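You operate a simulated robot arm through the tools that you are given. There is no shell and no other tool.

You are at the controls of a simulated two-armed robot. One attempt, no reset.

## Task
Turn the tap off, drain the basin and put the brush away.
Fine: tap first; the black-top tube goes from the drain to its holder, the brush in the drawer under the drainer; shut the drawer. Where these are worked on the way, their far stop is far enough and under half their travel is too little: drawer under the drainer.
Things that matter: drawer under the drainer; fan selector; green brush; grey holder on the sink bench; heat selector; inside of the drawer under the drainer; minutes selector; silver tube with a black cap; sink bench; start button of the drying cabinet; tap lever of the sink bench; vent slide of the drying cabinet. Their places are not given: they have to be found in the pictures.

The check looks at the end state, three seconds after you hand in, the way a careful person would. Anything else that was tipped, shoved, dropped, spilled or broken makes it a failure.

## Robot
Two 7-joint arms with fingered hands on one trunk that stands fixed in place. Base frame: the origin is at the foot of the trunk, x ahead of it, y to its left, z up. Units: m, rad, N and s.
The left shoulder is at [0.021, 0.208, 1.273], the right one opposite. Each reaches about 1.152 m from its shoulder. Payload 5 kg a hand.
The TCP of each hand is the grasp point between the finger pads, 0.048 m short of the fingertips. In the tool frame z runs along the fingers and y along their closing line. The gripper opens to 0.16 m; its body begins 0.056 m behind the TCP. The gripper is a hand of 4 fingers: y runs from the thumb to the fingers, the wrist lies at [-0.026, -0.142, -0.252] in the tool frame, and closing takes about 1.5 s.
Orientation is told as [roll, pitch, yaw] about the base's x, y, z axes, in that order, counted from this pose: with the fingers straight down and the wrist toward the robot, the tool's x, y and z point along [0, 1, 0], [1, 0, 0] and [0, 0, -1] of the base frame.

## Interface
- The arms move only by the tool arm_command. It takes "left_plan", "right_plan" or both (then of equal length, played together; a hand with none holds still); each is a list of rows, each an object (a shift or turn left out is 0, a gripper value left out holds the last) with "travel": the shift along the tool's x, y, z in m, a list of three; "rot": the turn, a rotation vector about the tool's x, y, z in degrees, a list of three; "fingers": the closure in counts, from 0 (fully open) to 255 (shut). In form: [{"travel": [dx, dy, dz], "rot": [ax, ay, az], "fingers": fingers}, ...]. A call has 1 to 20 rows; each row is the pose to reach, as a shift and turn from the pose commanded when the call began, along the tool's axes at that moment. Rows are played at 5 a second. More than 0.05 m and 0.15 rad between two rows, or a gripper value outside its range, and nothing of the call is played. Where a pose cannot be reached the arm comes as near as it can. A force on the tool above 90 N (or 10 N above the force at the start of the call, whichever is more), or a blocked arm, ends the call early, and 0.2 s more pass. The fingers move at their own pace (about 0.108 m/s each) and stop on an object; they squeeze with about 33 N. The grip force told is the motor's: it shows also when the fingers shut on nothing. Time passes only in rows, and 0.2 s behind the last, so rows that repeat a pose let the fingers close. The reply holds the time, the measured pose of the TCP, the force on the tool along the base axes, the opening and the grip force, in the units named above and with some noise, with the torque about the TCP (base axes, N m) and any sound that the robot's microphone picked up.
- Cameras (640 x 400 px; columns grow to the right, rows downward): "scene" is now at [0.099, -0.014, 1.4668]; the picture's right is [-0.15, -0.99, -0.00], its down [-0.54, 0.08, -0.84] and it looks along [0.83, -0.12, -0.54] (base axes); focal length 214 px, centre (320, 200). "left" rides on the left gripper at [-0.087, -0.133, -0.189] in its tool frame; the picture's right is [-0.83, -0.26, 0.49], its down [0.51, -0.71, 0.49] and it looks along [0.22, 0.66, 0.72] (tool axes); focal length 238 px, centre (320, 200). "right" rides on the right gripper at [0.087, -0.133, -0.189] in its tool frame; the picture's right is [-0.83, 0.26, -0.49], its down [-0.51, -0.71, 0.49] and it looks along [-0.22, 0.66, 0.72] (tool axes); focal length 238 px, centre (320, 200).
- snapshot(camera): a new picture of that camera. No time passes.
- lift_body(by): moves the trunk up (or, below 0, down) by that many m; the arms and the scene camera ride with it, the base frame stays. It gives what a move gives, with no picture.
- set_grasp(shape, hand): the hand has 4 fingers and takes this shape, open, in about a second: jaw (thumb against the fingers, like two jaws); tri (thumb and two fingers); tip (a fingertip pinch); poke (one finger out to press); point (the index stretched); flat (the hand flat); cup (the hand cupped); fist (a fist). The gripper value then closes the fingers along that shape, each until it touches; the sizes above hold for jaw. It gives what a move gives, with no picture.
- head_to(pan, tilt): turns the head with the scene camera to pan (to the left, within 1.501 rad either way) and tilt (down, from -0.506 to 1.204), counted from straight ahead of the robot. It gives what a move gives.
- probe_pixels(camera, pixels): for up to 12 pixels [column, row] of the newest picture of that camera ("zoom" is the newest enlarged one), the place [x, y, z] in the base frame of the surface seen there, good to about 0.003 m. No time passes.
- inspect(camera, box): a new picture of the part [left, top, right, bottom] of that camera's present view, enlarged. No time passes.
- close_job(): hands the job in; it is judged then, once.

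Open the grippers and draw the arms clear of the work before you hand the job in, unless the task says otherwise.

The tools are called after ">>>" as name(argument=value, ...) on one line, values as JSON. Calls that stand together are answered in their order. arm_command: Moves the arms, as the interface text tells. Its arguments: {"type":"object","properties":{"left_plan":{"type":"array","items":{"type":"object","properties":{"travel":{"type":"array","items":{"type":"number"}},"rot":{"type":"array","items":{"type":"number"}},"fingers":{"type":"number"}}}},"right_plan":{"type":"array","items":{"type":"object","properties":{"travel":{"type":"array","items":{"type":"number"}},"rot":{"type":"array","items":{"type":"number"}},"fingers":{"type":"number"}}}}},"required":[]} The other tools are called the same way: lift_body (by) moves the trunk up or down; set_grasp (shape, hand) gives the hand a shape; head_to (pan, tilt) turns the head that bears the scene camera; snapshot (camera) takes a picture; probe_pixels (camera, pixels) gives the place of the surface under pixels of a picture; inspect (camera, box) takes an enlarged picture of a part of a camera's view; close_job () hands the job in.

At the start:

```text
time: 0.0
left_position: [0.6901, 0.0134, 1.2432]
left_tool_rot: [-0.003, 0.0, 0.0]
left_wrist_force: [-0.5, -1.1, 0.4]
left_moment: [-0.01, 0.02, -0.01]
left_width: 0.1594
left_grip_force: 0.1
left_shape: jaw
right_position: [0.5966, -0.6177, 1.2765]
right_tool_rot: [0.001, 0.0, -0.001]
right_wrist_force: [-0.4, 0.7, -1.1]
right_moment: [0.0, 0.01, 0.02]
right_width: 0.1593
right_grip_force: 0.0
right_shape: jaw
trunk travel left (down, up): [-0.275, 0.415]
head pan, tilt (commanded): [-0.148, 0.572]
```

scene: 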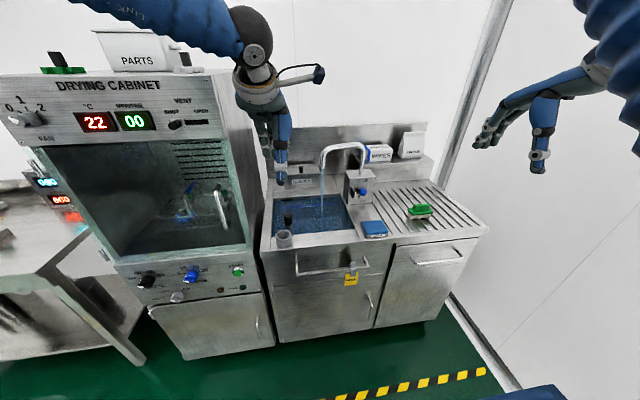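
right: 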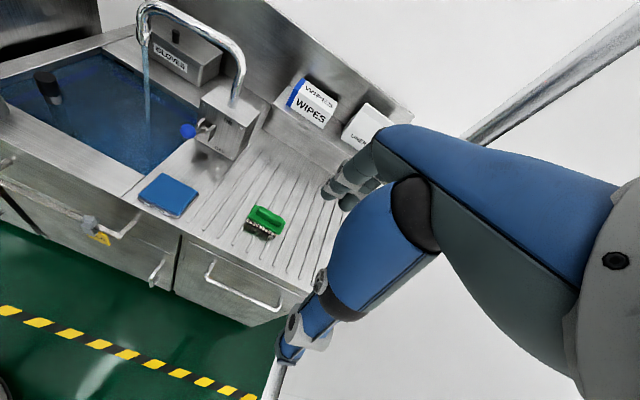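
left: 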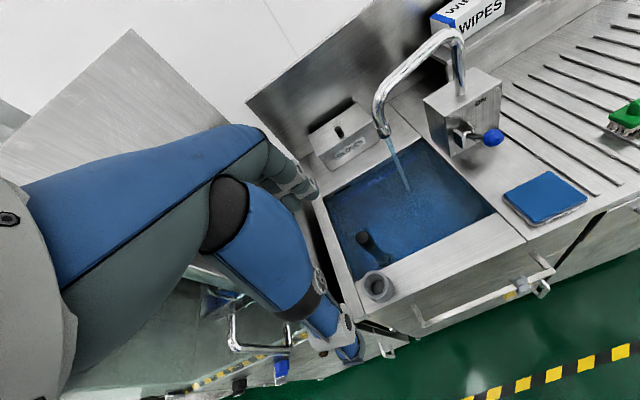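

The scene shows the sink bench at around columns 260-490, with the tap lever (blue knob) near (362,190), the black-top tube near (288,217), the holder near (284,238) and the green brush at (419,210). I take enlarged pictures to study them.

>>> inspect(camera="scene", box=[255, 120, 415, 220])

>>> inspect(camera="scene", box=[255, 190, 495, 340])

>>> inspect(camera="left", box=[310, 20, 640, 320])

>>> inspect(camera="right", box=[0, 20, 400, 330])

```text
4.00 times, centred on (335, 170) of scene
```

zoom: 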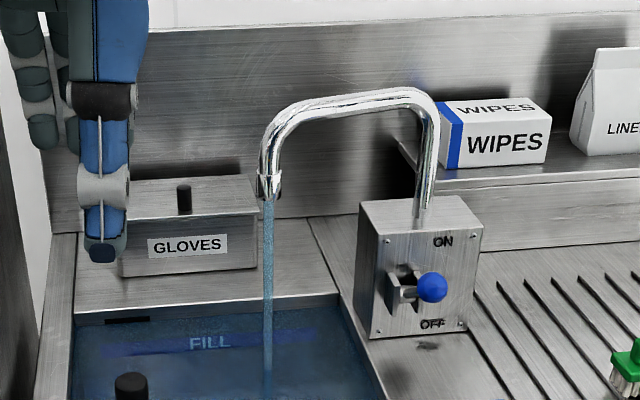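

```text
2.67 times, centred on (375, 265) of scene
```

zoom: 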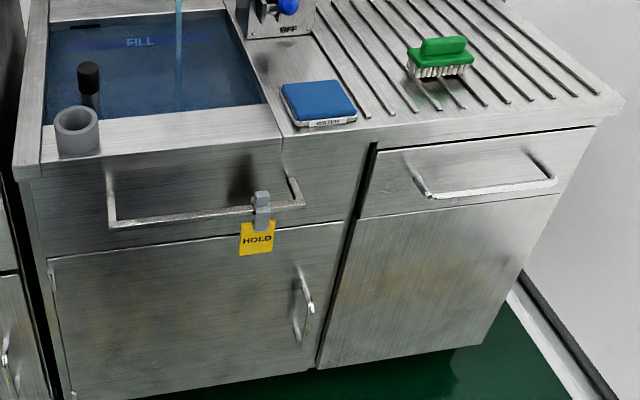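

```text
1.33 times, centred on (475, 170) of left
```

zoom: 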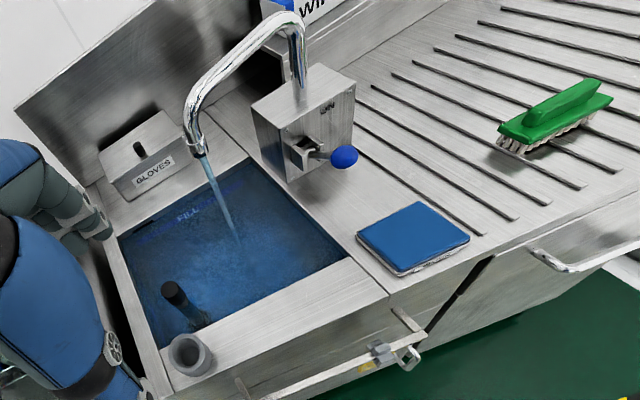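

```text
1.29 times, centred on (200, 175) of right
```

zoom: 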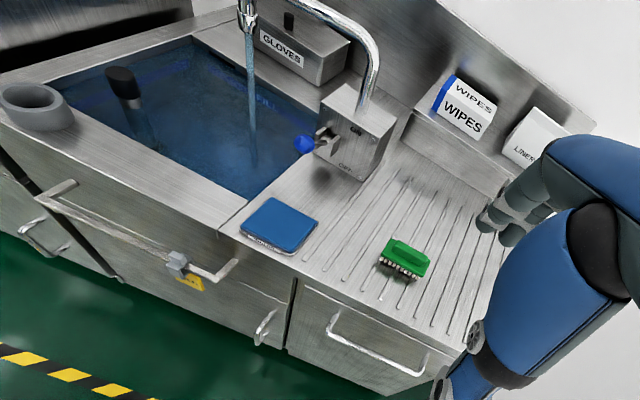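

I take the lever's zoom again and probe the tap block, lever knob, tube cap and water with the zoom picture.

>>> inspect(camera="scene", box=[340, 160, 388, 210])

```text
8.00 times, centred on (364, 185) of scene
```

zoom: 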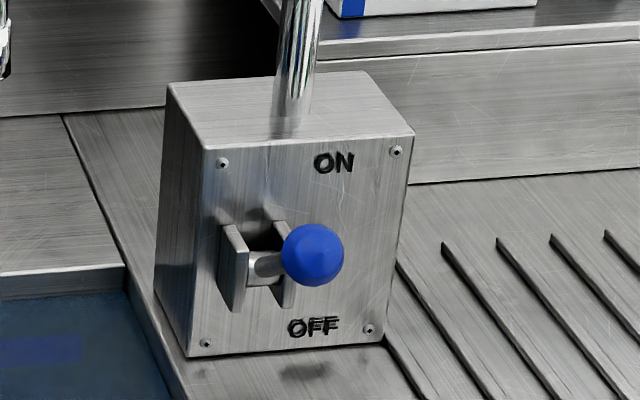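

The knob (zoom 313,255) sits on a lever between two bracket plates, ON above, OFF below. I probe the knob, its rod, the plates and the block corners.

>>> probe_pixels(camera="zoom", pixels=[[313, 255], [313, 230], [313, 280], [290, 255], [340, 255], [262, 268], [237, 265], [282, 240], [207, 160], [400, 140], [205, 345], [370, 330]])

>>> probe_pixels(camera="scene", pixels=[[288, 215], [284, 233], [419, 210], [374, 228], [436, 262], [440, 250], [330, 258], [300, 215], [322, 180], [330, 300], [410, 300], [375, 245]])

```text
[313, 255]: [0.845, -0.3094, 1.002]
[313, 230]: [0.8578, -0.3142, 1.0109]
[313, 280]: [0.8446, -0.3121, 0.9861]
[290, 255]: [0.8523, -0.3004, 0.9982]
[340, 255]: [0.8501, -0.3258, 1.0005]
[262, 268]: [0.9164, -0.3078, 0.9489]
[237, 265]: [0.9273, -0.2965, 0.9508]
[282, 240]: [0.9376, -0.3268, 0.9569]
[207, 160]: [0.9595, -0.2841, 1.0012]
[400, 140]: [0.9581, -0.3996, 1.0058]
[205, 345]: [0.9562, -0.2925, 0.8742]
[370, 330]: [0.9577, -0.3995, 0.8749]
```

```text
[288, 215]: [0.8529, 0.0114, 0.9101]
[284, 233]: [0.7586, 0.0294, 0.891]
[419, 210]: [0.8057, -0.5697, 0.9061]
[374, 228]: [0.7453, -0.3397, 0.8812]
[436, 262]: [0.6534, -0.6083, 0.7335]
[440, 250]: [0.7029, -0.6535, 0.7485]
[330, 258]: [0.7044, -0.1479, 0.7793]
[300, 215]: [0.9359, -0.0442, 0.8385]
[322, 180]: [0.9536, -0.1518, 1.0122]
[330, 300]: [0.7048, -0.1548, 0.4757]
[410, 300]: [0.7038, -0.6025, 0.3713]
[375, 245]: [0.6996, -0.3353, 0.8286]
```

Now I look closely at the drawer handle and the brush.

>>> inspect(camera="scene", box=[380, 195, 492, 275])

>>> probe_pixels(camera="zoom", pixels=[[200, 100], [300, 85], [200, 70], [190, 150], [290, 140], [200, 300], [215, 385], [300, 380], [400, 365], [480, 350], [440, 295], [230, 55]])

```text
5.00 times, centred on (436, 235) of scene
```

zoom: 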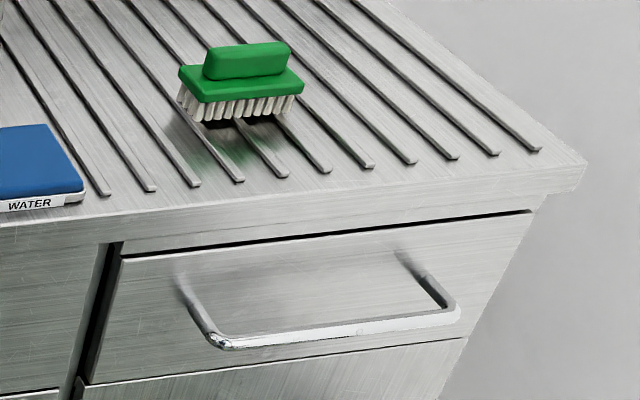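

```text
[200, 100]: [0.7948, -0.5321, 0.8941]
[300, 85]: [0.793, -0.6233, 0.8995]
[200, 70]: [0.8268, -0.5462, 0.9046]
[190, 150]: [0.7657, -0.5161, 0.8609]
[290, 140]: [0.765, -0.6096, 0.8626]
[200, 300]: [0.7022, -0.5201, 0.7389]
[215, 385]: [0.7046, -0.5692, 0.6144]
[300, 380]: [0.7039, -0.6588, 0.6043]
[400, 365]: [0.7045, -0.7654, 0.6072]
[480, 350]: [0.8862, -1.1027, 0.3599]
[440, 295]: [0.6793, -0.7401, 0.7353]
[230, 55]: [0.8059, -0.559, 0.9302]
```

I probe the handle bar and the brush body further from the present zoom picture.

>>> probe_pixels(camera="zoom", pixels=[[222, 342], [260, 338], [340, 327], [420, 318], [455, 310], [205, 325], [180, 282], [425, 275], [405, 255], [122, 260], [530, 215], [92, 383]])

>>> probe_pixels(camera="zoom", pixels=[[210, 50], [250, 45], [286, 45], [205, 72], [285, 68], [250, 58], [182, 70], [303, 85], [200, 95], [250, 110], [190, 90], [295, 102]])

```text
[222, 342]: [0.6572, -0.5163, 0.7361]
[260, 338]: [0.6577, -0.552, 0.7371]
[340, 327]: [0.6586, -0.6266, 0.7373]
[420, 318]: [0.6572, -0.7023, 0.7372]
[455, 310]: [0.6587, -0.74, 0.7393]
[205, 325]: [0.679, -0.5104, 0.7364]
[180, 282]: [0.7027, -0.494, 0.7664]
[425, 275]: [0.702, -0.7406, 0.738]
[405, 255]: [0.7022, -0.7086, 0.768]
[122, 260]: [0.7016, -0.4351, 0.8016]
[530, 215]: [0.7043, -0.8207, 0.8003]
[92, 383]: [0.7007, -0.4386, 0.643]
```

```text
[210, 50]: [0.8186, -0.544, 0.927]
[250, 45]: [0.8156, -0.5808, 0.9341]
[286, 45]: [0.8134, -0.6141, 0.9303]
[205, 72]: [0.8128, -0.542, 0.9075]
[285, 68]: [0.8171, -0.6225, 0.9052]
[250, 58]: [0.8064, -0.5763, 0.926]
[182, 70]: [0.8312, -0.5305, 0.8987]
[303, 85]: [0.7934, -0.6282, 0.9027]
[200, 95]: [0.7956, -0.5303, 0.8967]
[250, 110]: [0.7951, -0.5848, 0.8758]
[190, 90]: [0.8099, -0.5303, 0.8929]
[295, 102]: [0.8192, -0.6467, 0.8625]
```

The drawer front spans y about -0.435 to -0.82 at x≈0.702, with a bar handle at (0.66, -0.51…-0.74, 0.737). I probe the spout, the tube and the holder next.

>>> inspect(camera="scene", box=[310, 135, 390, 185])

>>> probe_pixels(camera="zoom", pixels=[[90, 270], [90, 240], [110, 140], [160, 90], [250, 75], [350, 60], [410, 80], [440, 150], [430, 280], [100, 180], [500, 120], [560, 130]])

>>> inspect(camera="scene", box=[262, 195, 342, 255])

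```text
8.00 times, centred on (350, 160) of scene
```

zoom: 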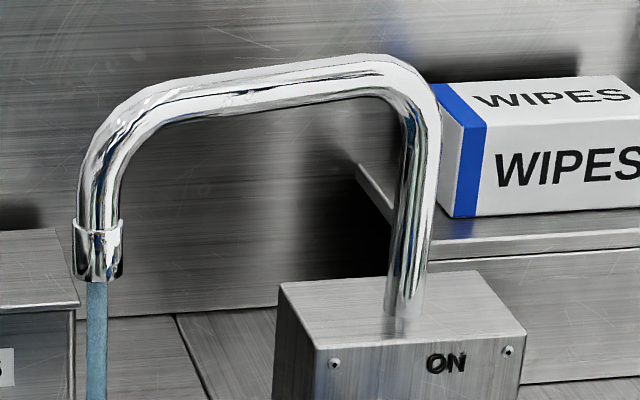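

```text
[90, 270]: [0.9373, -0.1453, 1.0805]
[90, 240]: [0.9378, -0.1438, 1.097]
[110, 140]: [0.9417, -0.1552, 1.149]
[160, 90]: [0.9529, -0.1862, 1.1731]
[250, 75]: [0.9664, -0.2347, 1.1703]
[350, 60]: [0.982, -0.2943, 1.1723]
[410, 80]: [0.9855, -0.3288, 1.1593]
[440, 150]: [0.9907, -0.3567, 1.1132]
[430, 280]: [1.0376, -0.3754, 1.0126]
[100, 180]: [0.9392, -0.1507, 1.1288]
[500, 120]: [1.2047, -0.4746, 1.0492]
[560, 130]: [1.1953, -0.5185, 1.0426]
```

```text
6.67 times, centred on (302, 225) of scene
```

zoom: 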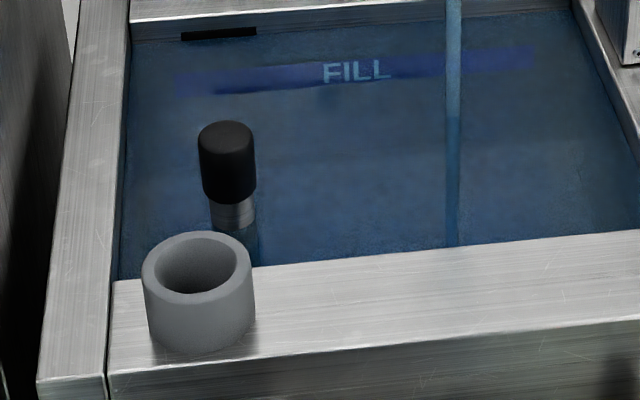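

>>> probe_pixels(camera="zoom", pixels=[[228, 130], [228, 165], [205, 165], [250, 165], [230, 195], [232, 212], [215, 212], [250, 212], [235, 235], [300, 200], [500, 150], [350, 70]])

>>> probe_pixels(camera="zoom", pixels=[[200, 238], [150, 268], [244, 262], [197, 298], [197, 340], [155, 320], [250, 310], [195, 275], [195, 260], [300, 290], [125, 150], [60, 300]])

```text
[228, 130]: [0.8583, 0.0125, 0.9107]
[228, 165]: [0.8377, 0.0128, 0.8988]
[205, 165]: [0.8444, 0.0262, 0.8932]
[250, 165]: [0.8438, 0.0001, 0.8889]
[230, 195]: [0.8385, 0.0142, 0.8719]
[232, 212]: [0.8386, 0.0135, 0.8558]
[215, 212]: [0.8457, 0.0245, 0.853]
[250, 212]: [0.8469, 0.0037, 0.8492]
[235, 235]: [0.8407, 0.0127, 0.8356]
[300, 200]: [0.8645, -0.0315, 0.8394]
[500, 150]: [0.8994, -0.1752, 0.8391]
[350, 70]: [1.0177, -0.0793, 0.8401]
```

```text
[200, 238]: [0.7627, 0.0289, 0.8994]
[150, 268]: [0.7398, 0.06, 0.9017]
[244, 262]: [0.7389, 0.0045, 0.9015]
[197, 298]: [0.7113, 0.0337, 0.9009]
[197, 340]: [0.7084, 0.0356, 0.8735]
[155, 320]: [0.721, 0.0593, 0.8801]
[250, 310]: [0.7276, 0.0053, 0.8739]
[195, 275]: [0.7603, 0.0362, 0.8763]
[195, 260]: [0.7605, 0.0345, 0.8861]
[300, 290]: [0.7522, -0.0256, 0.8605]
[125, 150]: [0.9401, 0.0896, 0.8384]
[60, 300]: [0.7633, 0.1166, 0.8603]
```

The tube cap is at about (0.852, 0.012, 0.864–0.911), the holder at about (0.738, 0.032) with its rim at z≈0.90, and the water level is 0.839. First the tap: I bring the right hand with fingers closed to above the knob (0.857, -0.313, 1.0).

>>> arm_command(right_plan=[{"travel": [0.03, 0.026, 0.012], "fingers": 255}, {"travel": [0.06, 0.052, 0.024], "fingers": 255}, {"travel": [0.09, 0.078, 0.036], "fingers": 255}, {"travel": [0.12, 0.104, 0.048], "fingers": 255}, {"travel": [0.15, 0.13, 0.06], "fingers": 255}, {"travel": [0.18, 0.156, 0.072], "fingers": 255}, {"travel": [0.21, 0.182, 0.084], "fingers": 255}, {"travel": [0.24, 0.208, 0.096], "fingers": 255}, {"travel": [0.27, 0.234, 0.108], "fingers": 255}, {"travel": [0.305, 0.266, 0.12], "fingers": 255}, {"travel": [0.305, 0.266, 0.12], "fingers": 255}])

>>> snapshot(camera="scene")

>>> snapshot(camera="right")

```text
time: 2.4
left_position: [0.6893, 0.0111, 1.2446]
left_tool_rot: [-0.001, -0.001, 0.0]
left_wrist_force: [-0.2, -0.9, 0.7]
left_moment: [0.04, -0.05, 0.03]
left_width: 0.1596
left_grip_force: 0.0
left_shape: jaw
right_position: [0.8618, -0.3138, 1.1571]
right_tool_rot: [0.002, 0.0, 0.0]
right_wrist_force: [-0.8, -1.5, 1.1]
right_moment: [0.04, -0.09, -0.02]
right_width: 0.0001
right_grip_force: 32.9
right_shape: jaw
trunk travel left (down, up): [-0.275, 0.415]
head pan, tilt (commanded): [-0.148, 0.572]
```

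```text
taken
```

scene: 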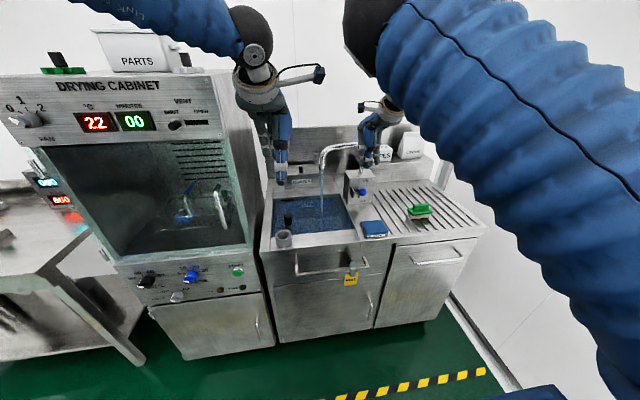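

```text
taken
```

right: 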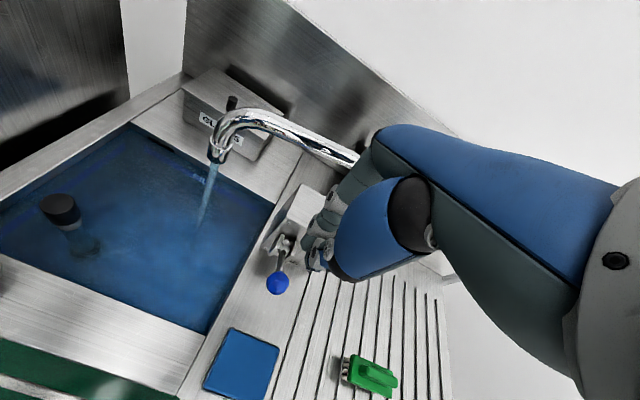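

The hand is above the knob; I check the clearance to the spout from both views.

>>> inspect(camera="scene", box=[310, 90, 430, 210])

>>> inspect(camera="right", box=[200, 90, 460, 310])

>>> inspect(camera="left", box=[340, 0, 640, 220])

```text
3.33 times, centred on (370, 150) of scene
```

zoom: 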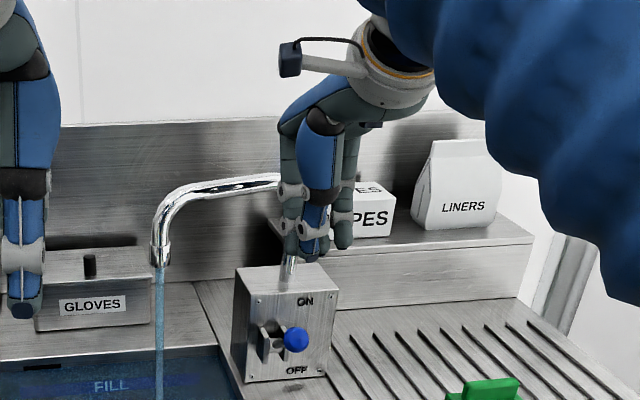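

```text
1.82 times, centred on (330, 200) of right
```

zoom: 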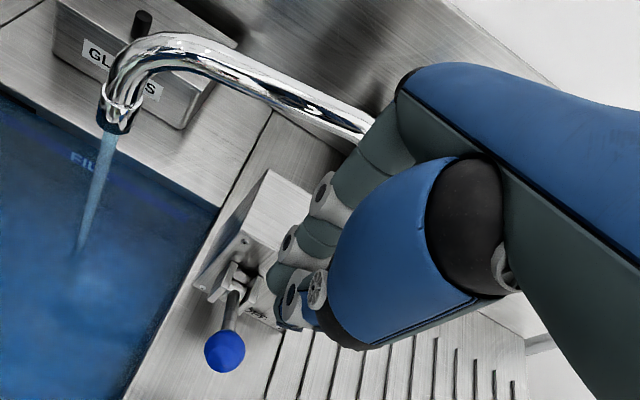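

```text
1.82 times, centred on (490, 110) of left
```

zoom: 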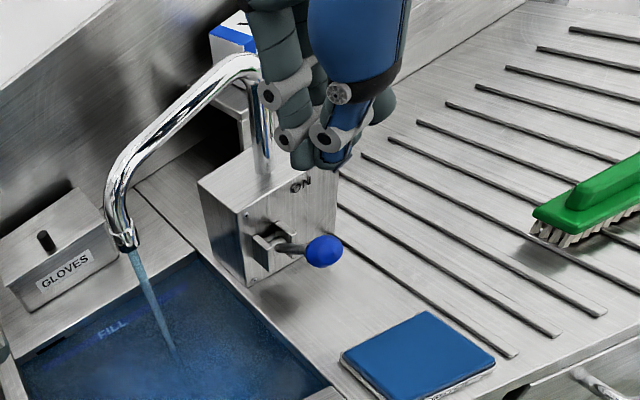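

I probe the closed fingers' tips and backs to see exactly where they are.

>>> probe_pixels(camera="zoom", pixels=[[280, 30], [270, 95], [300, 130], [300, 155], [330, 155], [345, 130], [335, 95], [365, 30], [380, 105], [245, 75], [325, 250], [265, 130]])

>>> probe_pixels(camera="right", pixels=[[310, 260], [320, 235], [330, 210], [350, 185], [375, 150], [316, 265], [330, 262], [350, 162], [277, 282], [284, 262], [296, 262], [440, 150]])

```text
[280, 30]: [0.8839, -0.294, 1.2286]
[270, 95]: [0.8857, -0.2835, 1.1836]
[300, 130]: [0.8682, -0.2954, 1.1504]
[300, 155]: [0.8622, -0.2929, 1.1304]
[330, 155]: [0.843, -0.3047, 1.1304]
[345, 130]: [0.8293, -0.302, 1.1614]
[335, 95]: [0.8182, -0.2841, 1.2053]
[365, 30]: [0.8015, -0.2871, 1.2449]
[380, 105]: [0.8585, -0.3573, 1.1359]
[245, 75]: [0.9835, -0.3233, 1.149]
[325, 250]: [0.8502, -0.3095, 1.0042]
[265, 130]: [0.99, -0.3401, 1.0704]
```

```text
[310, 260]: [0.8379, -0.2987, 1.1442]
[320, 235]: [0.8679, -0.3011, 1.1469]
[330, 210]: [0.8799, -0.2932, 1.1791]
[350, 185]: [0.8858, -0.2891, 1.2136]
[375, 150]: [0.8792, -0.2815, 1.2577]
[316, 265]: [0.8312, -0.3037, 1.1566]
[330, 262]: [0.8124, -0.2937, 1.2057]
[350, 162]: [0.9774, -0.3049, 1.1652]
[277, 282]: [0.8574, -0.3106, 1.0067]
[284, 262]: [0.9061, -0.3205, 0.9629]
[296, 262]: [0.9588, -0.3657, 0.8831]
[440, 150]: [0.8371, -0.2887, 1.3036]
```

Fingertips' lowest point is z≈1.12 at x 0.83–0.875 and the backs stay at x<0.90, well clear of the pipe (x≈0.98). I lower onto the knob and press it down.

>>> arm_command(right_plan=[{"travel": [0, 0.0, 0.03]}, {"travel": [0, 0.0, 0.06]}, {"travel": [0, 0, 0.085]}, {"travel": [0, 0, 0.1]}, {"travel": [0, 0, 0.11]}, {"travel": [0, 0, 0.12]}, {"travel": [0, 0, 0.13]}])

>>> inspect(camera="scene", box=[310, 90, 430, 210])

>>> inspect(camera="left", box=[340, 0, 640, 220])

```text
time: 4.0
left_position: [0.6895, 0.012, 1.243]
left_tool_rot: [0.0, 0.0, 0.0]
left_wrist_force: [-0.1, -0.2, 0.2]
left_moment: [-0.01, 0.03, -0.03]
left_width: 0.1597
left_grip_force: 0.1
left_shape: jaw
right_position: [0.8627, -0.3134, 1.0243]
right_tool_rot: [0.002, 0.001, 0.0]
right_wrist_force: [-0.6, -0.8, -0.6]
right_moment: [-0.03, 0.03, -0.01]
right_width: 0.0
right_grip_force: 33.4
right_shape: jaw
trunk travel left (down, up): [-0.275, 0.415]
head pan, tilt (commanded): [-0.148, 0.572]
```

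```text
3.33 times, centred on (370, 150) of scene
```

zoom: 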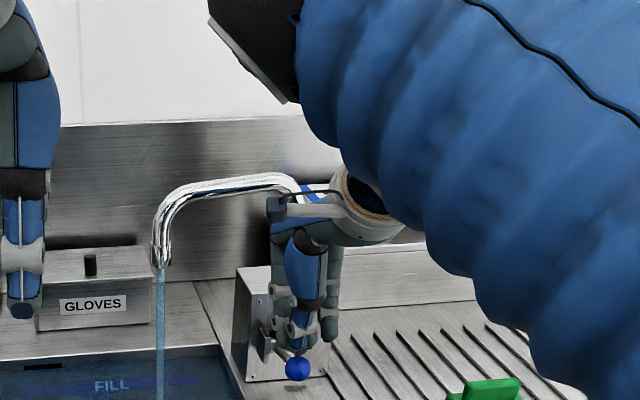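

```text
1.82 times, centred on (490, 110) of left
```

zoom: 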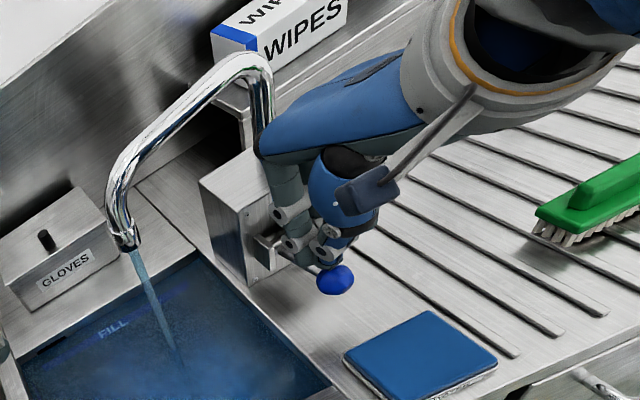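

The lever has started to swing down with very little force. I continue pressing down in small steps.

>>> arm_command(right_plan=[{"travel": [0, 0, 0.01]}, {"travel": [0, 0, 0.02]}, {"travel": [0, 0, 0.03]}, {"travel": [0, 0, 0.04]}, {"travel": [0, 0, 0.05]}])

>>> inspect(camera="scene", box=[310, 110, 430, 230])

>>> inspect(camera="left", box=[340, 0, 640, 220])

```text
time: 5.2
left_position: [0.6907, 0.012, 1.2438]
left_tool_rot: [0.0, 0.0, -0.001]
left_wrist_force: [0.6, -0.7, 0.2]
left_moment: [-0.02, -0.01, 0.0]
left_width: 0.1597
left_grip_force: 0.1
left_shape: jaw
right_position: [0.8619, -0.3138, 0.9754]
right_tool_rot: [0.001, 0.003, 0.0]
right_wrist_force: [0.0, 0.1, 1.3]
right_moment: [0.02, -0.02, 0.01]
right_width: 0.0
right_grip_force: 32.7
right_shape: jaw
trunk travel left (down, up): [-0.275, 0.415]
head pan, tilt (commanded): [-0.148, 0.572]
```

```text
3.33 times, centred on (370, 170) of scene
```

zoom: 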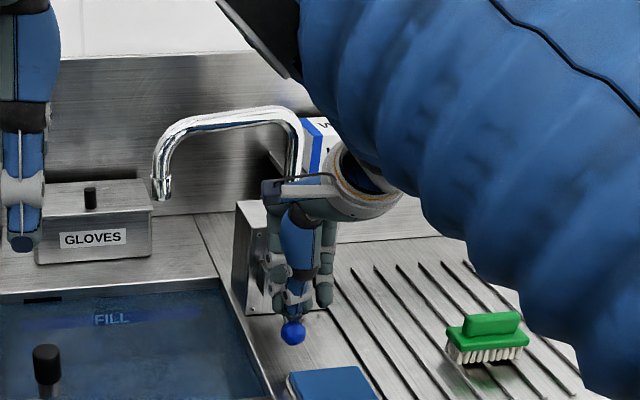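

```text
1.82 times, centred on (490, 110) of left
```

zoom: 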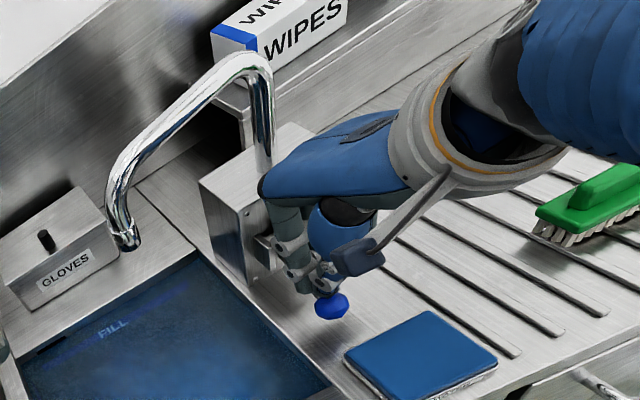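

The water stream is gone. I press further gently to reach the lever's stop.

>>> arm_command(right_plan=[{"travel": [0, 0, 0.008]}, {"travel": [0, 0, 0.016]}, {"travel": [0, 0, 0.024]}])

>>> inspect(camera="left", box=[340, 0, 640, 220])

```text
time: 6.0
left_position: [0.6904, 0.0132, 1.2431]
left_tool_rot: [0.0, -0.001, 0.0]
left_wrist_force: [-0.1, 0.7, 0.5]
left_moment: [-0.01, 0.02, 0.04]
left_width: 0.1596
left_grip_force: 0.0
left_shape: jaw
right_position: [0.861, -0.3127, 0.9509]
right_tool_rot: [0.001, -0.001, -0.001]
right_wrist_force: [-0.2, 0.5, -0.1]
right_moment: [0.02, 0.08, -0.03]
right_width: 0.0003
right_grip_force: 33.1
right_shape: jaw
trunk travel left (down, up): [-0.275, 0.415]
head pan, tilt (commanded): [-0.148, 0.572]
```

```text
1.82 times, centred on (490, 110) of left
```

zoom: 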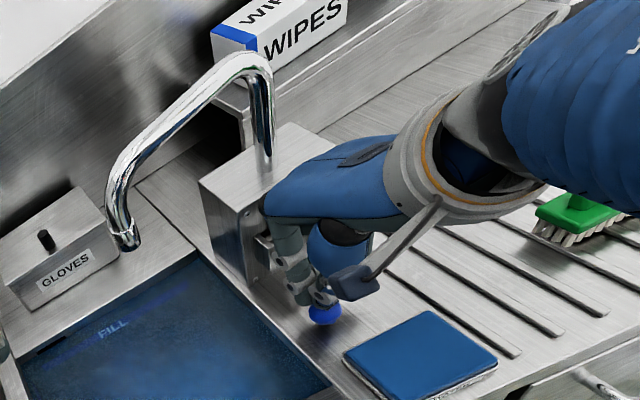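

Still practically no force and the knob follows down. I press a bit further until a stop is felt.

>>> arm_command(right_plan=[{"travel": [0, 0, 0.006]}, {"travel": [0, 0, 0.012]}, {"travel": [0, 0, 0.018]}])

>>> inspect(camera="left", box=[400, 60, 600, 200])

>>> inspect(camera="scene", box=[310, 110, 430, 230])

```text
time: 6.8
left_position: [0.6856, 0.0127, 1.246]
left_tool_rot: [-0.002, -0.004, -0.001]
left_wrist_force: [-0.4, 1.1, 0.0]
left_moment: [0.03, -0.05, 0.01]
left_width: 0.1598
left_grip_force: 0.2
left_shape: jaw
right_position: [0.8622, -0.3133, 0.9427]
right_tool_rot: [-0.001, -0.012, 0.001]
right_wrist_force: [-8.4, 0.4, 41.7]
right_moment: [-0.11, 0.82, -0.01]
right_width: 0.0001
right_grip_force: 33.0
right_shape: jaw
trunk travel left (down, up): [-0.275, 0.415]
head pan, tilt (commanded): [-0.148, 0.572]
```

```text
2.86 times, centred on (500, 130) of left
```

zoom: 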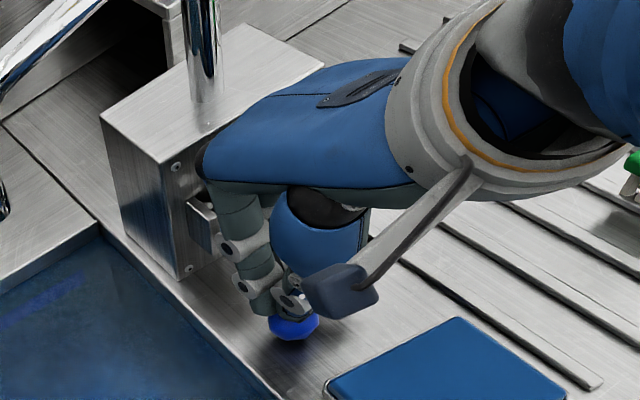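

```text
3.33 times, centred on (370, 170) of scene
```

zoom: 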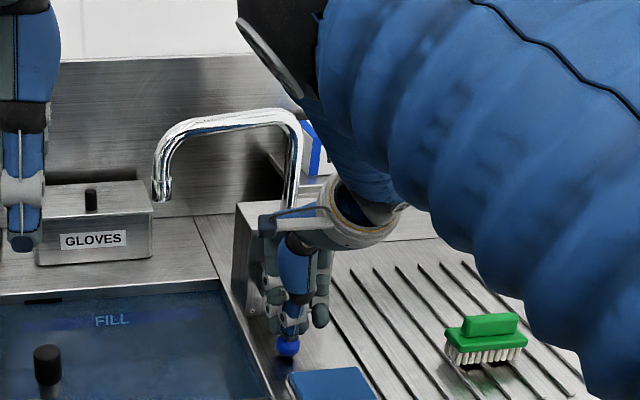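

Force of 42 N now: the lever is at its stop and the water is off. I raise the hand straight up and check the lever's final position.

>>> arm_command(right_plan=[{"travel": [0, 0, -0.03]}, {"travel": [0, 0, -0.06]}, {"travel": [0, 0, -0.1]}, {"travel": [0, 0, -0.145]}, {"travel": [0, -0.02, -0.19]}, {"travel": [0, -0.06, -0.22]}, {"travel": [-0.03, -0.09, -0.24]}, {"travel": [-0.07, -0.11, -0.25]}, {"travel": [-0.11, -0.12, -0.26]}, {"travel": [-0.15, -0.13, -0.27]}])

>>> inspect(camera="scene", box=[260, 130, 420, 230])

>>> inspect(camera="left", box=[340, 0, 640, 220])

```text
time: 9.0
left_position: [0.6892, 0.0118, 1.2435]
left_tool_rot: [0.001, 0.0, 0.0]
left_wrist_force: [-1.3, -0.6, -0.1]
left_moment: [0.14, -0.04, 0.07]
left_width: 0.16
left_grip_force: 0.1
left_shape: jaw
right_position: [0.7299, -0.4632, 1.2038]
right_tool_rot: [0.002, 0.001, 0.003]
right_wrist_force: [-1.4, 0.0, -1.7]
right_moment: [0.03, -0.01, -0.03]
right_width: 0.0
right_grip_force: 33.0
right_shape: jaw
trunk travel left (down, up): [-0.275, 0.415]
head pan, tilt (commanded): [-0.148, 0.572]
```

```text
4.00 times, centred on (340, 180) of scene
```

zoom: 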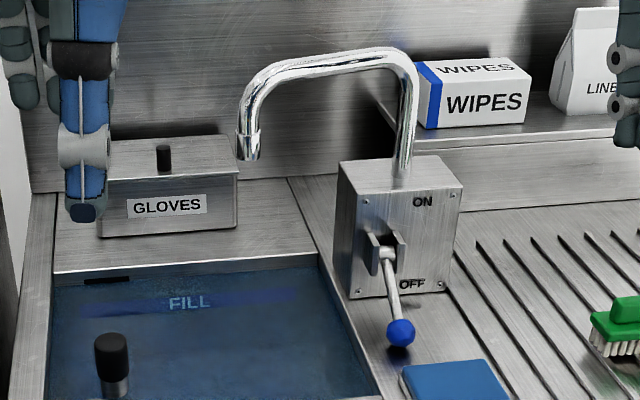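

```text
1.82 times, centred on (490, 110) of left
```

zoom: 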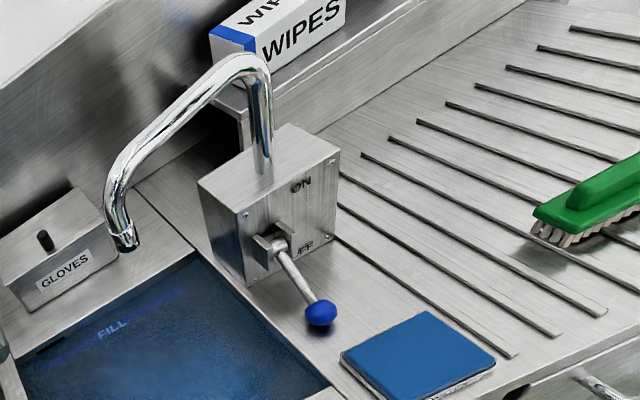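

The tap is off with the lever down at OFF. Next the tube: I measure the holder rim and the cap more closely with the left wrist camera.

>>> inspect(camera="left", box=[330, 215, 430, 315])

```text
4.00 times, centred on (380, 265) of left
```

zoom: 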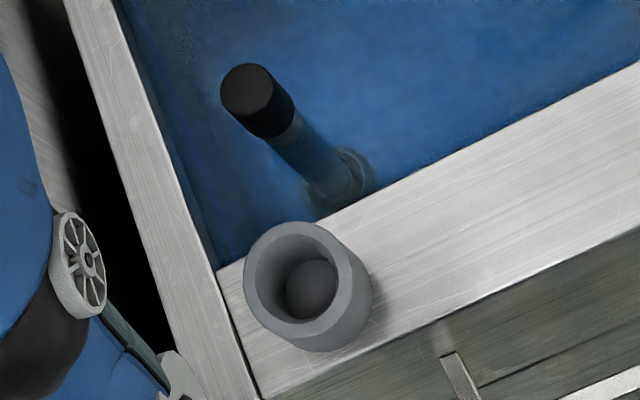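

I probe the holder rim, the holder's bottom, the cap top and the drain ring.

>>> probe_pixels(camera="zoom", pixels=[[250, 268], [293, 229], [348, 268], [305, 328], [260, 305], [335, 310], [262, 240], [330, 238], [310, 290], [325, 300], [295, 290], [320, 275]])

>>> probe_pixels(camera="zoom", pixels=[[247, 90], [225, 95], [270, 85], [245, 68], [248, 112], [290, 130], [305, 160], [330, 185], [355, 170], [365, 185], [350, 155], [400, 160]])

```text
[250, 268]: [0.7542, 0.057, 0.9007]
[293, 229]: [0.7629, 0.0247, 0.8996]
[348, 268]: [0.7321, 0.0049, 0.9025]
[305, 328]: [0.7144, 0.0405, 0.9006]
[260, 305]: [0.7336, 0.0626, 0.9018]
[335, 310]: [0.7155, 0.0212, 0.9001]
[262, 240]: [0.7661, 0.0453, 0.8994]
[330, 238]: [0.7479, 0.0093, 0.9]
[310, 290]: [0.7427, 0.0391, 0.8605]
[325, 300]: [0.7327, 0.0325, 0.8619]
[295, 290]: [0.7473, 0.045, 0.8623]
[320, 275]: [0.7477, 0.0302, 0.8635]
```

```text
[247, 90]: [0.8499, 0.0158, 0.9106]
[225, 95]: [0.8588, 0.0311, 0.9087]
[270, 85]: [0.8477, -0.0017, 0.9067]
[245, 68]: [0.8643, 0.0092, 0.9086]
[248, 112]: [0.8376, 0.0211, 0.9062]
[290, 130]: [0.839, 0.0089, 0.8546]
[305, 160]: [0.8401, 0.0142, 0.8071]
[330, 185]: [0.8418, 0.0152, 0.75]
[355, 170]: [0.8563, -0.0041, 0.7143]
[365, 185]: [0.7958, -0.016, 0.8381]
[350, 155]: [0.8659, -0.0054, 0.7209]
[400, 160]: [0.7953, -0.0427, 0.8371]
```

The holder centre is about (0.740, 0.033), bottom at deck level z≈0.861, and the cap centre about (0.852, 0.0135). I probe the drying cabinet's front and side and the gloves box to know the clearances for the left arm.

>>> snapshot(camera="scene")

>>> probe_pixels(camera="scene", pixels=[[215, 80], [235, 120], [245, 200], [250, 250], [222, 210], [150, 85], [232, 75], [262, 280], [240, 272], [100, 100], [300, 185], [130, 285]])

```text
taken
```

scene: 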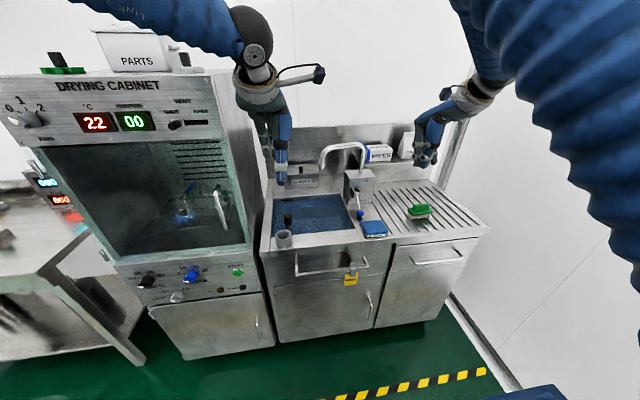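

```text
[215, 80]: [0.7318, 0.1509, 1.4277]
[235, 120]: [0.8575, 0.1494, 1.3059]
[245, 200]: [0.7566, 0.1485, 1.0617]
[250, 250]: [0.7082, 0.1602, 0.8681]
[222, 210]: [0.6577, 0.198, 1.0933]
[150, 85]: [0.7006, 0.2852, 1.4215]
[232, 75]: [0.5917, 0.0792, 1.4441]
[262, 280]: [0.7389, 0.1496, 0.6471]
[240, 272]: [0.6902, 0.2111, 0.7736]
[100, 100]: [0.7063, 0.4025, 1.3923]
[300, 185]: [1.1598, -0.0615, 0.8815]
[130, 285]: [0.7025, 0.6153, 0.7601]
```

The cabinet side wall is at y≈0.15 and its front at x≈0.70, so the left hand at y≈0.013 has room. I move the left hand half-closed to above the tube and check.

>>> arm_command(left_plan=[{"travel": [0, 0.03, 0.02], "fingers": 128}, {"travel": [0, 0.06, 0.045], "fingers": 128}, {"travel": [0, 0.09, 0.07], "fingers": 128}, {"travel": [0, 0.12, 0.1], "fingers": 128}, {"travel": [0.001, 0.145, 0.13], "fingers": 128}, {"travel": [0.0015, 0.1625, 0.163], "fingers": 128}, {"travel": [0.0015, 0.1625, 0.163], "fingers": 128}])

>>> snapshot(camera="scene")

>>> snapshot(camera="left")

>>> snapshot(camera="right")

```text
time: 10.6
left_position: [0.8503, 0.0142, 1.082]
left_tool_rot: [0.0, -0.002, 0.0]
left_wrist_force: [-0.5, -0.3, 0.3]
left_moment: [0.02, -0.08, 0.0]
left_width: 0.0804
left_grip_force: 0.0
left_shape: jaw
right_position: [0.7289, -0.4634, 1.2048]
right_tool_rot: [0.001, 0.001, 0.0]
right_wrist_force: [-0.9, -0.1, 1.4]
right_moment: [-0.01, -0.07, -0.03]
right_width: 0.0001
right_grip_force: 33.0
right_shape: jaw
trunk travel left (down, up): [-0.275, 0.415]
head pan, tilt (commanded): [-0.148, 0.572]
```

```text
taken
```

scene: 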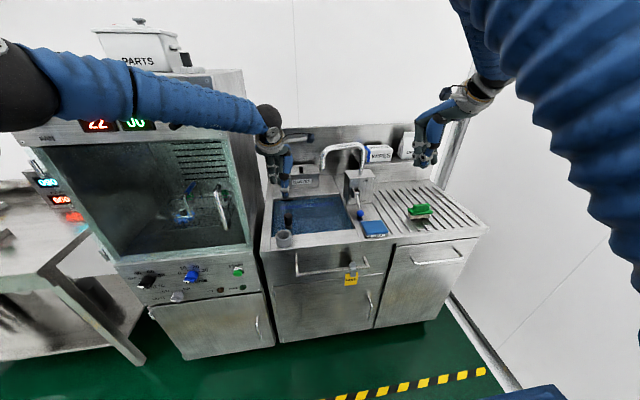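

```text
taken
```

left: 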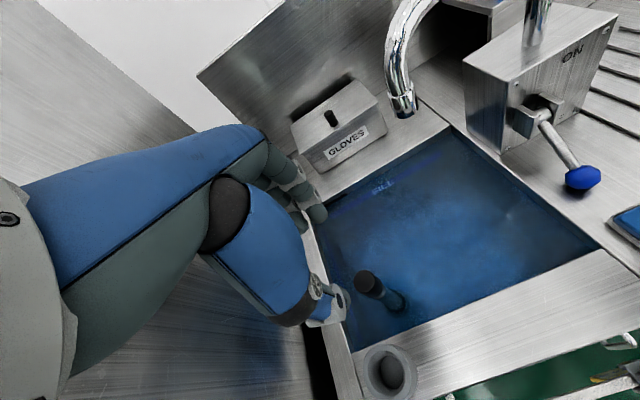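

```text
taken
```

right: 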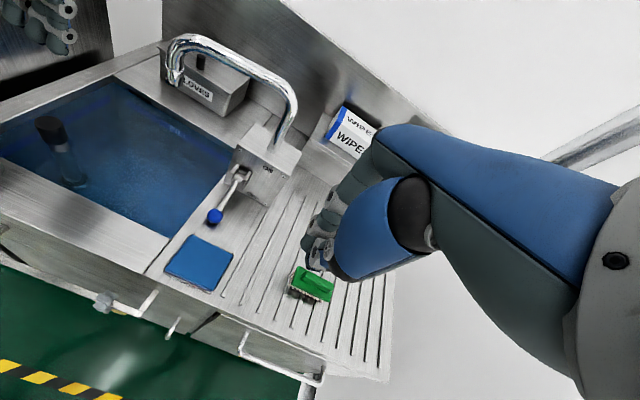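

The left forearm now passes in front of the drying cabinet, so I probe its distance to the cabinet's front and the hand geometry.

>>> probe_pixels(camera="scene", pixels=[[60, 95], [100, 90], [150, 100], [200, 108], [240, 118], [265, 120], [265, 145], [285, 165], [285, 190], [20, 140], [270, 172], [290, 150]])

>>> inspect(camera="scene", box=[0, 0, 320, 200])

>>> inspect(camera="scene", box=[240, 110, 360, 260])

```text
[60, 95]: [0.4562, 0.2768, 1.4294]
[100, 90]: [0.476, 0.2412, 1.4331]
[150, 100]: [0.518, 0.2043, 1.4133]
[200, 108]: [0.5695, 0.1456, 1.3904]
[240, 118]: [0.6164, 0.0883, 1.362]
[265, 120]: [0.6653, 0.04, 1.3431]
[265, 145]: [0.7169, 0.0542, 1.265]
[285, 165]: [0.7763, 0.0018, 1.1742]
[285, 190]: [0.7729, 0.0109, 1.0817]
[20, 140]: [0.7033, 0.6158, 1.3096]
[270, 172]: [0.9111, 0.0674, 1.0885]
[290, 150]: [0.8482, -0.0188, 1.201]
```

```text
2.00 times, centred on (160, 100) of scene
```

zoom: 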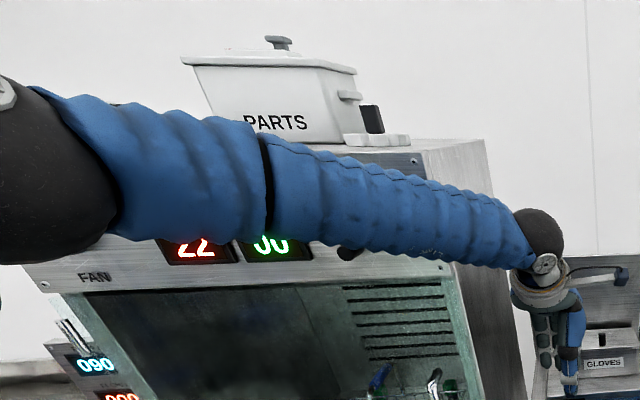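

```text
2.67 times, centred on (300, 185) of scene
```

zoom: 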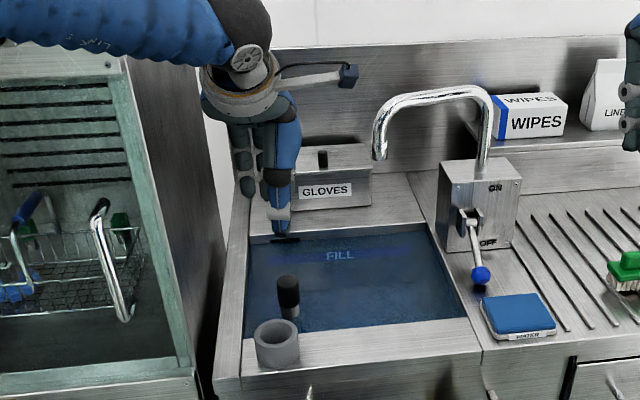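

The left forearm has only about 3–4 cm to the cabinet corner and its door handle, so I'll use the right hand for the tube instead. I bring the left arm back the same way and park it behind, off to the left in front of the cabinet with distance.

>>> arm_command(left_plan=[{"travel": [0, -0.0175, -0.033], "fingers": 128}, {"travel": [0, -0.0425, -0.063], "fingers": 128}, {"travel": [0, -0.0725, -0.093], "fingers": 128}, {"travel": [0, -0.1025, -0.118], "fingers": 128}, {"travel": [0, -0.1325, -0.143], "fingers": 128}, {"travel": [0, -0.1625, -0.163], "fingers": 128}, {"travel": [0, -0.2, -0.165]}, {"travel": [0, -0.24, -0.165]}, {"travel": [0.01, -0.28, -0.165]}, {"travel": [0.03, -0.32, -0.165]}, {"travel": [0.06, -0.35, -0.165]}, {"travel": [0.1, -0.36, -0.165]}, {"travel": [0.14, -0.365, -0.165]}, {"travel": [0.18, -0.37, -0.165]}, {"travel": [0.22, -0.375, -0.165]}, {"travel": [0.25, -0.38, -0.165]}])

>>> snapshot(camera="scene")

```text
time: 14.0
left_position: [0.4714, 0.2666, 1.2446]
left_tool_rot: [-0.001, -0.001, -0.003]
left_wrist_force: [-0.1, 1.2, -0.3]
left_moment: [-0.04, 0.04, 0.01]
left_width: 0.0799
left_grip_force: 0.0
left_shape: jaw
right_position: [0.7304, -0.4604, 1.2037]
right_tool_rot: [-0.004, -0.001, 0.0]
right_wrist_force: [-0.3, 1.0, 1.1]
right_moment: [-0.12, -0.02, -0.07]
right_width: 0.0
right_grip_force: 32.6
right_shape: jaw
trunk travel left (down, up): [-0.275, 0.415]
head pan, tilt (commanded): [-0.148, 0.572]
```

```text
taken
```

scene: 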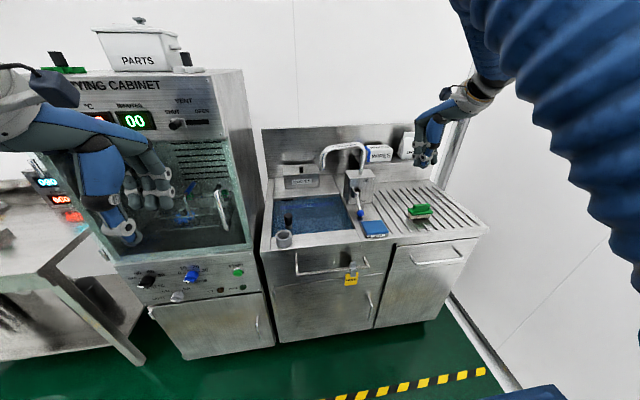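

Left arm is parked. Now I move the right hand sideways (staying at x≈0.73 to pass in front of the spout) to above the tube with the fingers half open.

>>> arm_command(right_plan=[{"travel": [0.045, 0, 0], "fingers": 128}, {"travel": [0.09, 0, 0.0], "fingers": 128}, {"travel": [0.135, 0, 0.0]}, {"travel": [0.18, 0, 0.0]}, {"travel": [0.225, 0, 0.0]}, {"travel": [0.27, 0, 0.0]}, {"travel": [0.315, 0, 0.0]}, {"travel": [0.36, 0, 0.0]}, {"travel": [0.4, 0.0, 0.0]}, {"travel": [0.44, 0.0, 0.01]}, {"travel": [0.4755, 0.02, 0.02]}, {"travel": [0.4755, 0.06, 0.04]}, {"travel": [0.4755, 0.1, 0.06]}, {"travel": [0.4755, 0.1225, 0.09]}, {"travel": [0.4755, 0.1225, 0.09]}])

>>> snapshot(camera="scene")

>>> snapshot(camera="right")

```text
time: 17.2
left_position: [0.4713, 0.2653, 1.2465]
left_tool_rot: [0.002, -0.001, 0.001]
left_wrist_force: [-1.2, -0.3, -0.3]
left_moment: [0.01, -0.08, -0.01]
left_width: 0.0799
left_grip_force: 0.1
left_shape: jaw
right_position: [0.8446, -0.0478, 1.1107]
right_tool_rot: [0.044, -0.012, 0.048]
right_wrist_force: [-0.5, -0.1, 0.1]
right_moment: [-0.03, -0.05, -0.01]
right_width: 0.0795
right_grip_force: 0.0
right_shape: jaw
right hand out of reach, approached as far as the arm can: row 9, 10, 11, 12, 13, 14, 15
trunk travel left (down, up): [-0.275, 0.415]
head pan, tilt (commanded): [-0.148, 0.572]
```

```text
taken
```

scene: 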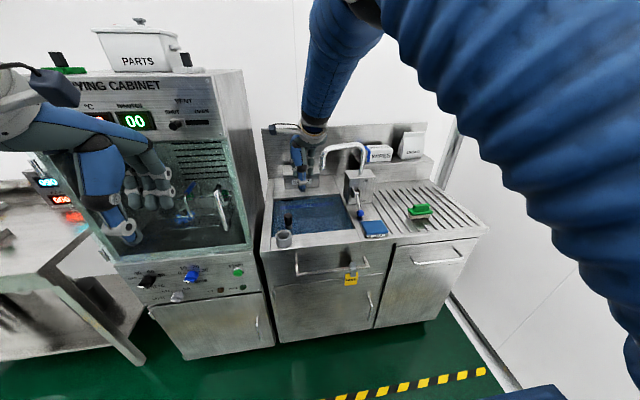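

```text
taken
```

right: 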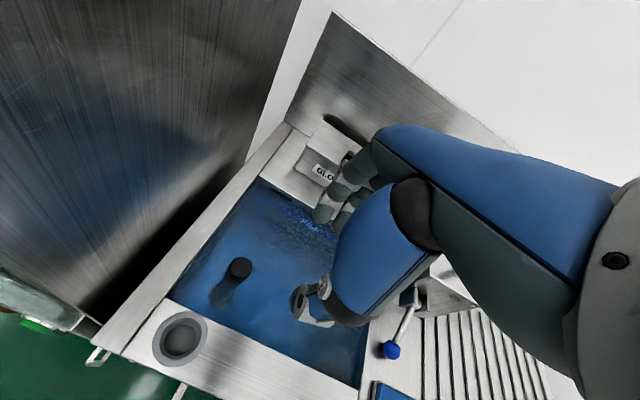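

The right arm can't reach across with the wrist straight back (stopped at y≈-0.048). I yaw the hand about 40° counter-clockwise so that the wrist lies more to the right, and see whether it reaches.

>>> arm_command(right_plan=[{"rot": [0, 0, -8]}, {"rot": [0, 0, -16]}, {"rot": [0, 0, -24]}, {"rot": [0, 0, -32]}, {"rot": [0, 0, -40]}, {"rot": [0, 0, -40]}])

>>> snapshot(camera="scene")

>>> snapshot(camera="right")

```text
time: 18.6
left_position: [0.4718, 0.2652, 1.2466]
left_tool_rot: [0.0, -0.001, 0.001]
left_wrist_force: [-0.3, 0.3, 0.1]
left_moment: [0.0, -0.03, 0.02]
left_width: 0.08
left_grip_force: 0.1
left_shape: jaw
right_position: [0.8433, -0.0472, 1.1084]
right_tool_rot: [0.027, -0.039, 0.745]
right_wrist_force: [-0.7, 0.1, 0.1]
right_moment: [0.0, -0.04, 0.0]
right_width: 0.0797
right_grip_force: 0.1
right_shape: jaw
trunk travel left (down, up): [-0.275, 0.415]
head pan, tilt (commanded): [-0.148, 0.572]
```

```text
taken
```

scene: 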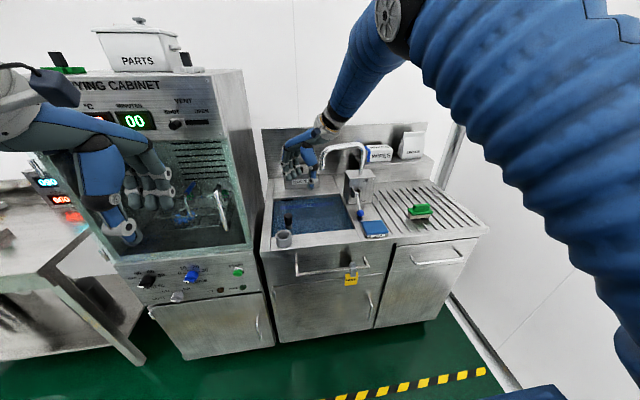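

```text
taken
```

right: 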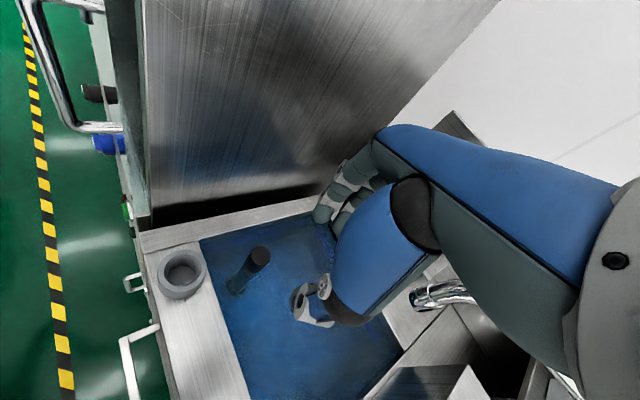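

The hand turned; the commanded pose adapted to where it had reached. I now shift to over the tube (dx +0.009, dy +0.061) while removing the slight tilt.

>>> arm_command(right_plan=[{"travel": [0.013, 0.016, 0], "rot": [0.7, -0.5, 0]}, {"travel": [0.026, 0.032, 0], "rot": [1.4, -1.0, 0]}, {"travel": [0.0387, 0.0476, 0], "rot": [2.23, -1.55, 0]}, {"travel": [0.0387, 0.0476, 0], "rot": [2.23, -1.55, 0]}])

>>> snapshot(camera="scene")

>>> snapshot(camera="right")

```text
time: 19.6
left_position: [0.4732, 0.2659, 1.2458]
left_tool_rot: [0.0, 0.0, 0.0]
left_wrist_force: [0.8, -0.5, -0.3]
left_moment: [0.02, 0.01, 0.03]
left_width: 0.0801
left_grip_force: 0.0
left_shape: jaw
right_position: [0.8523, 0.0131, 1.1098]
right_tool_rot: [-0.001, 0.002, 0.745]
right_wrist_force: [0.2, 0.6, 0.7]
right_moment: [-0.01, 0.01, -0.02]
right_width: 0.0797
right_grip_force: 0.1
right_shape: jaw
trunk travel left (down, up): [-0.275, 0.415]
head pan, tilt (commanded): [-0.148, 0.572]
```

```text
taken
```

scene: 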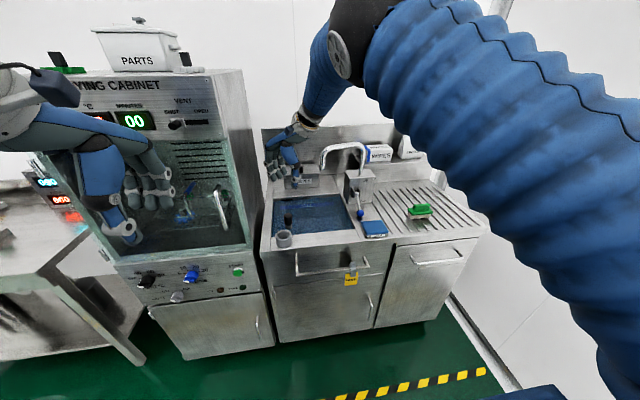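

```text
taken
```

right: 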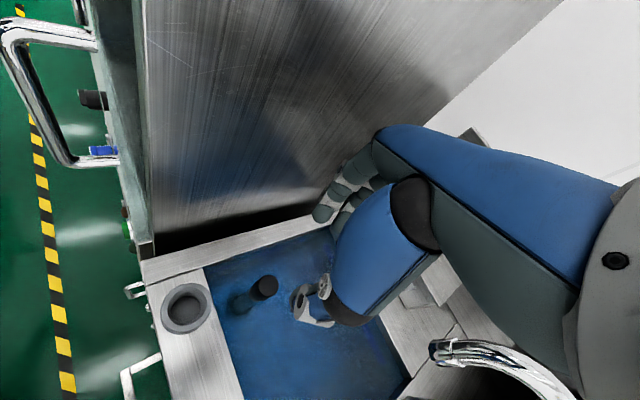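

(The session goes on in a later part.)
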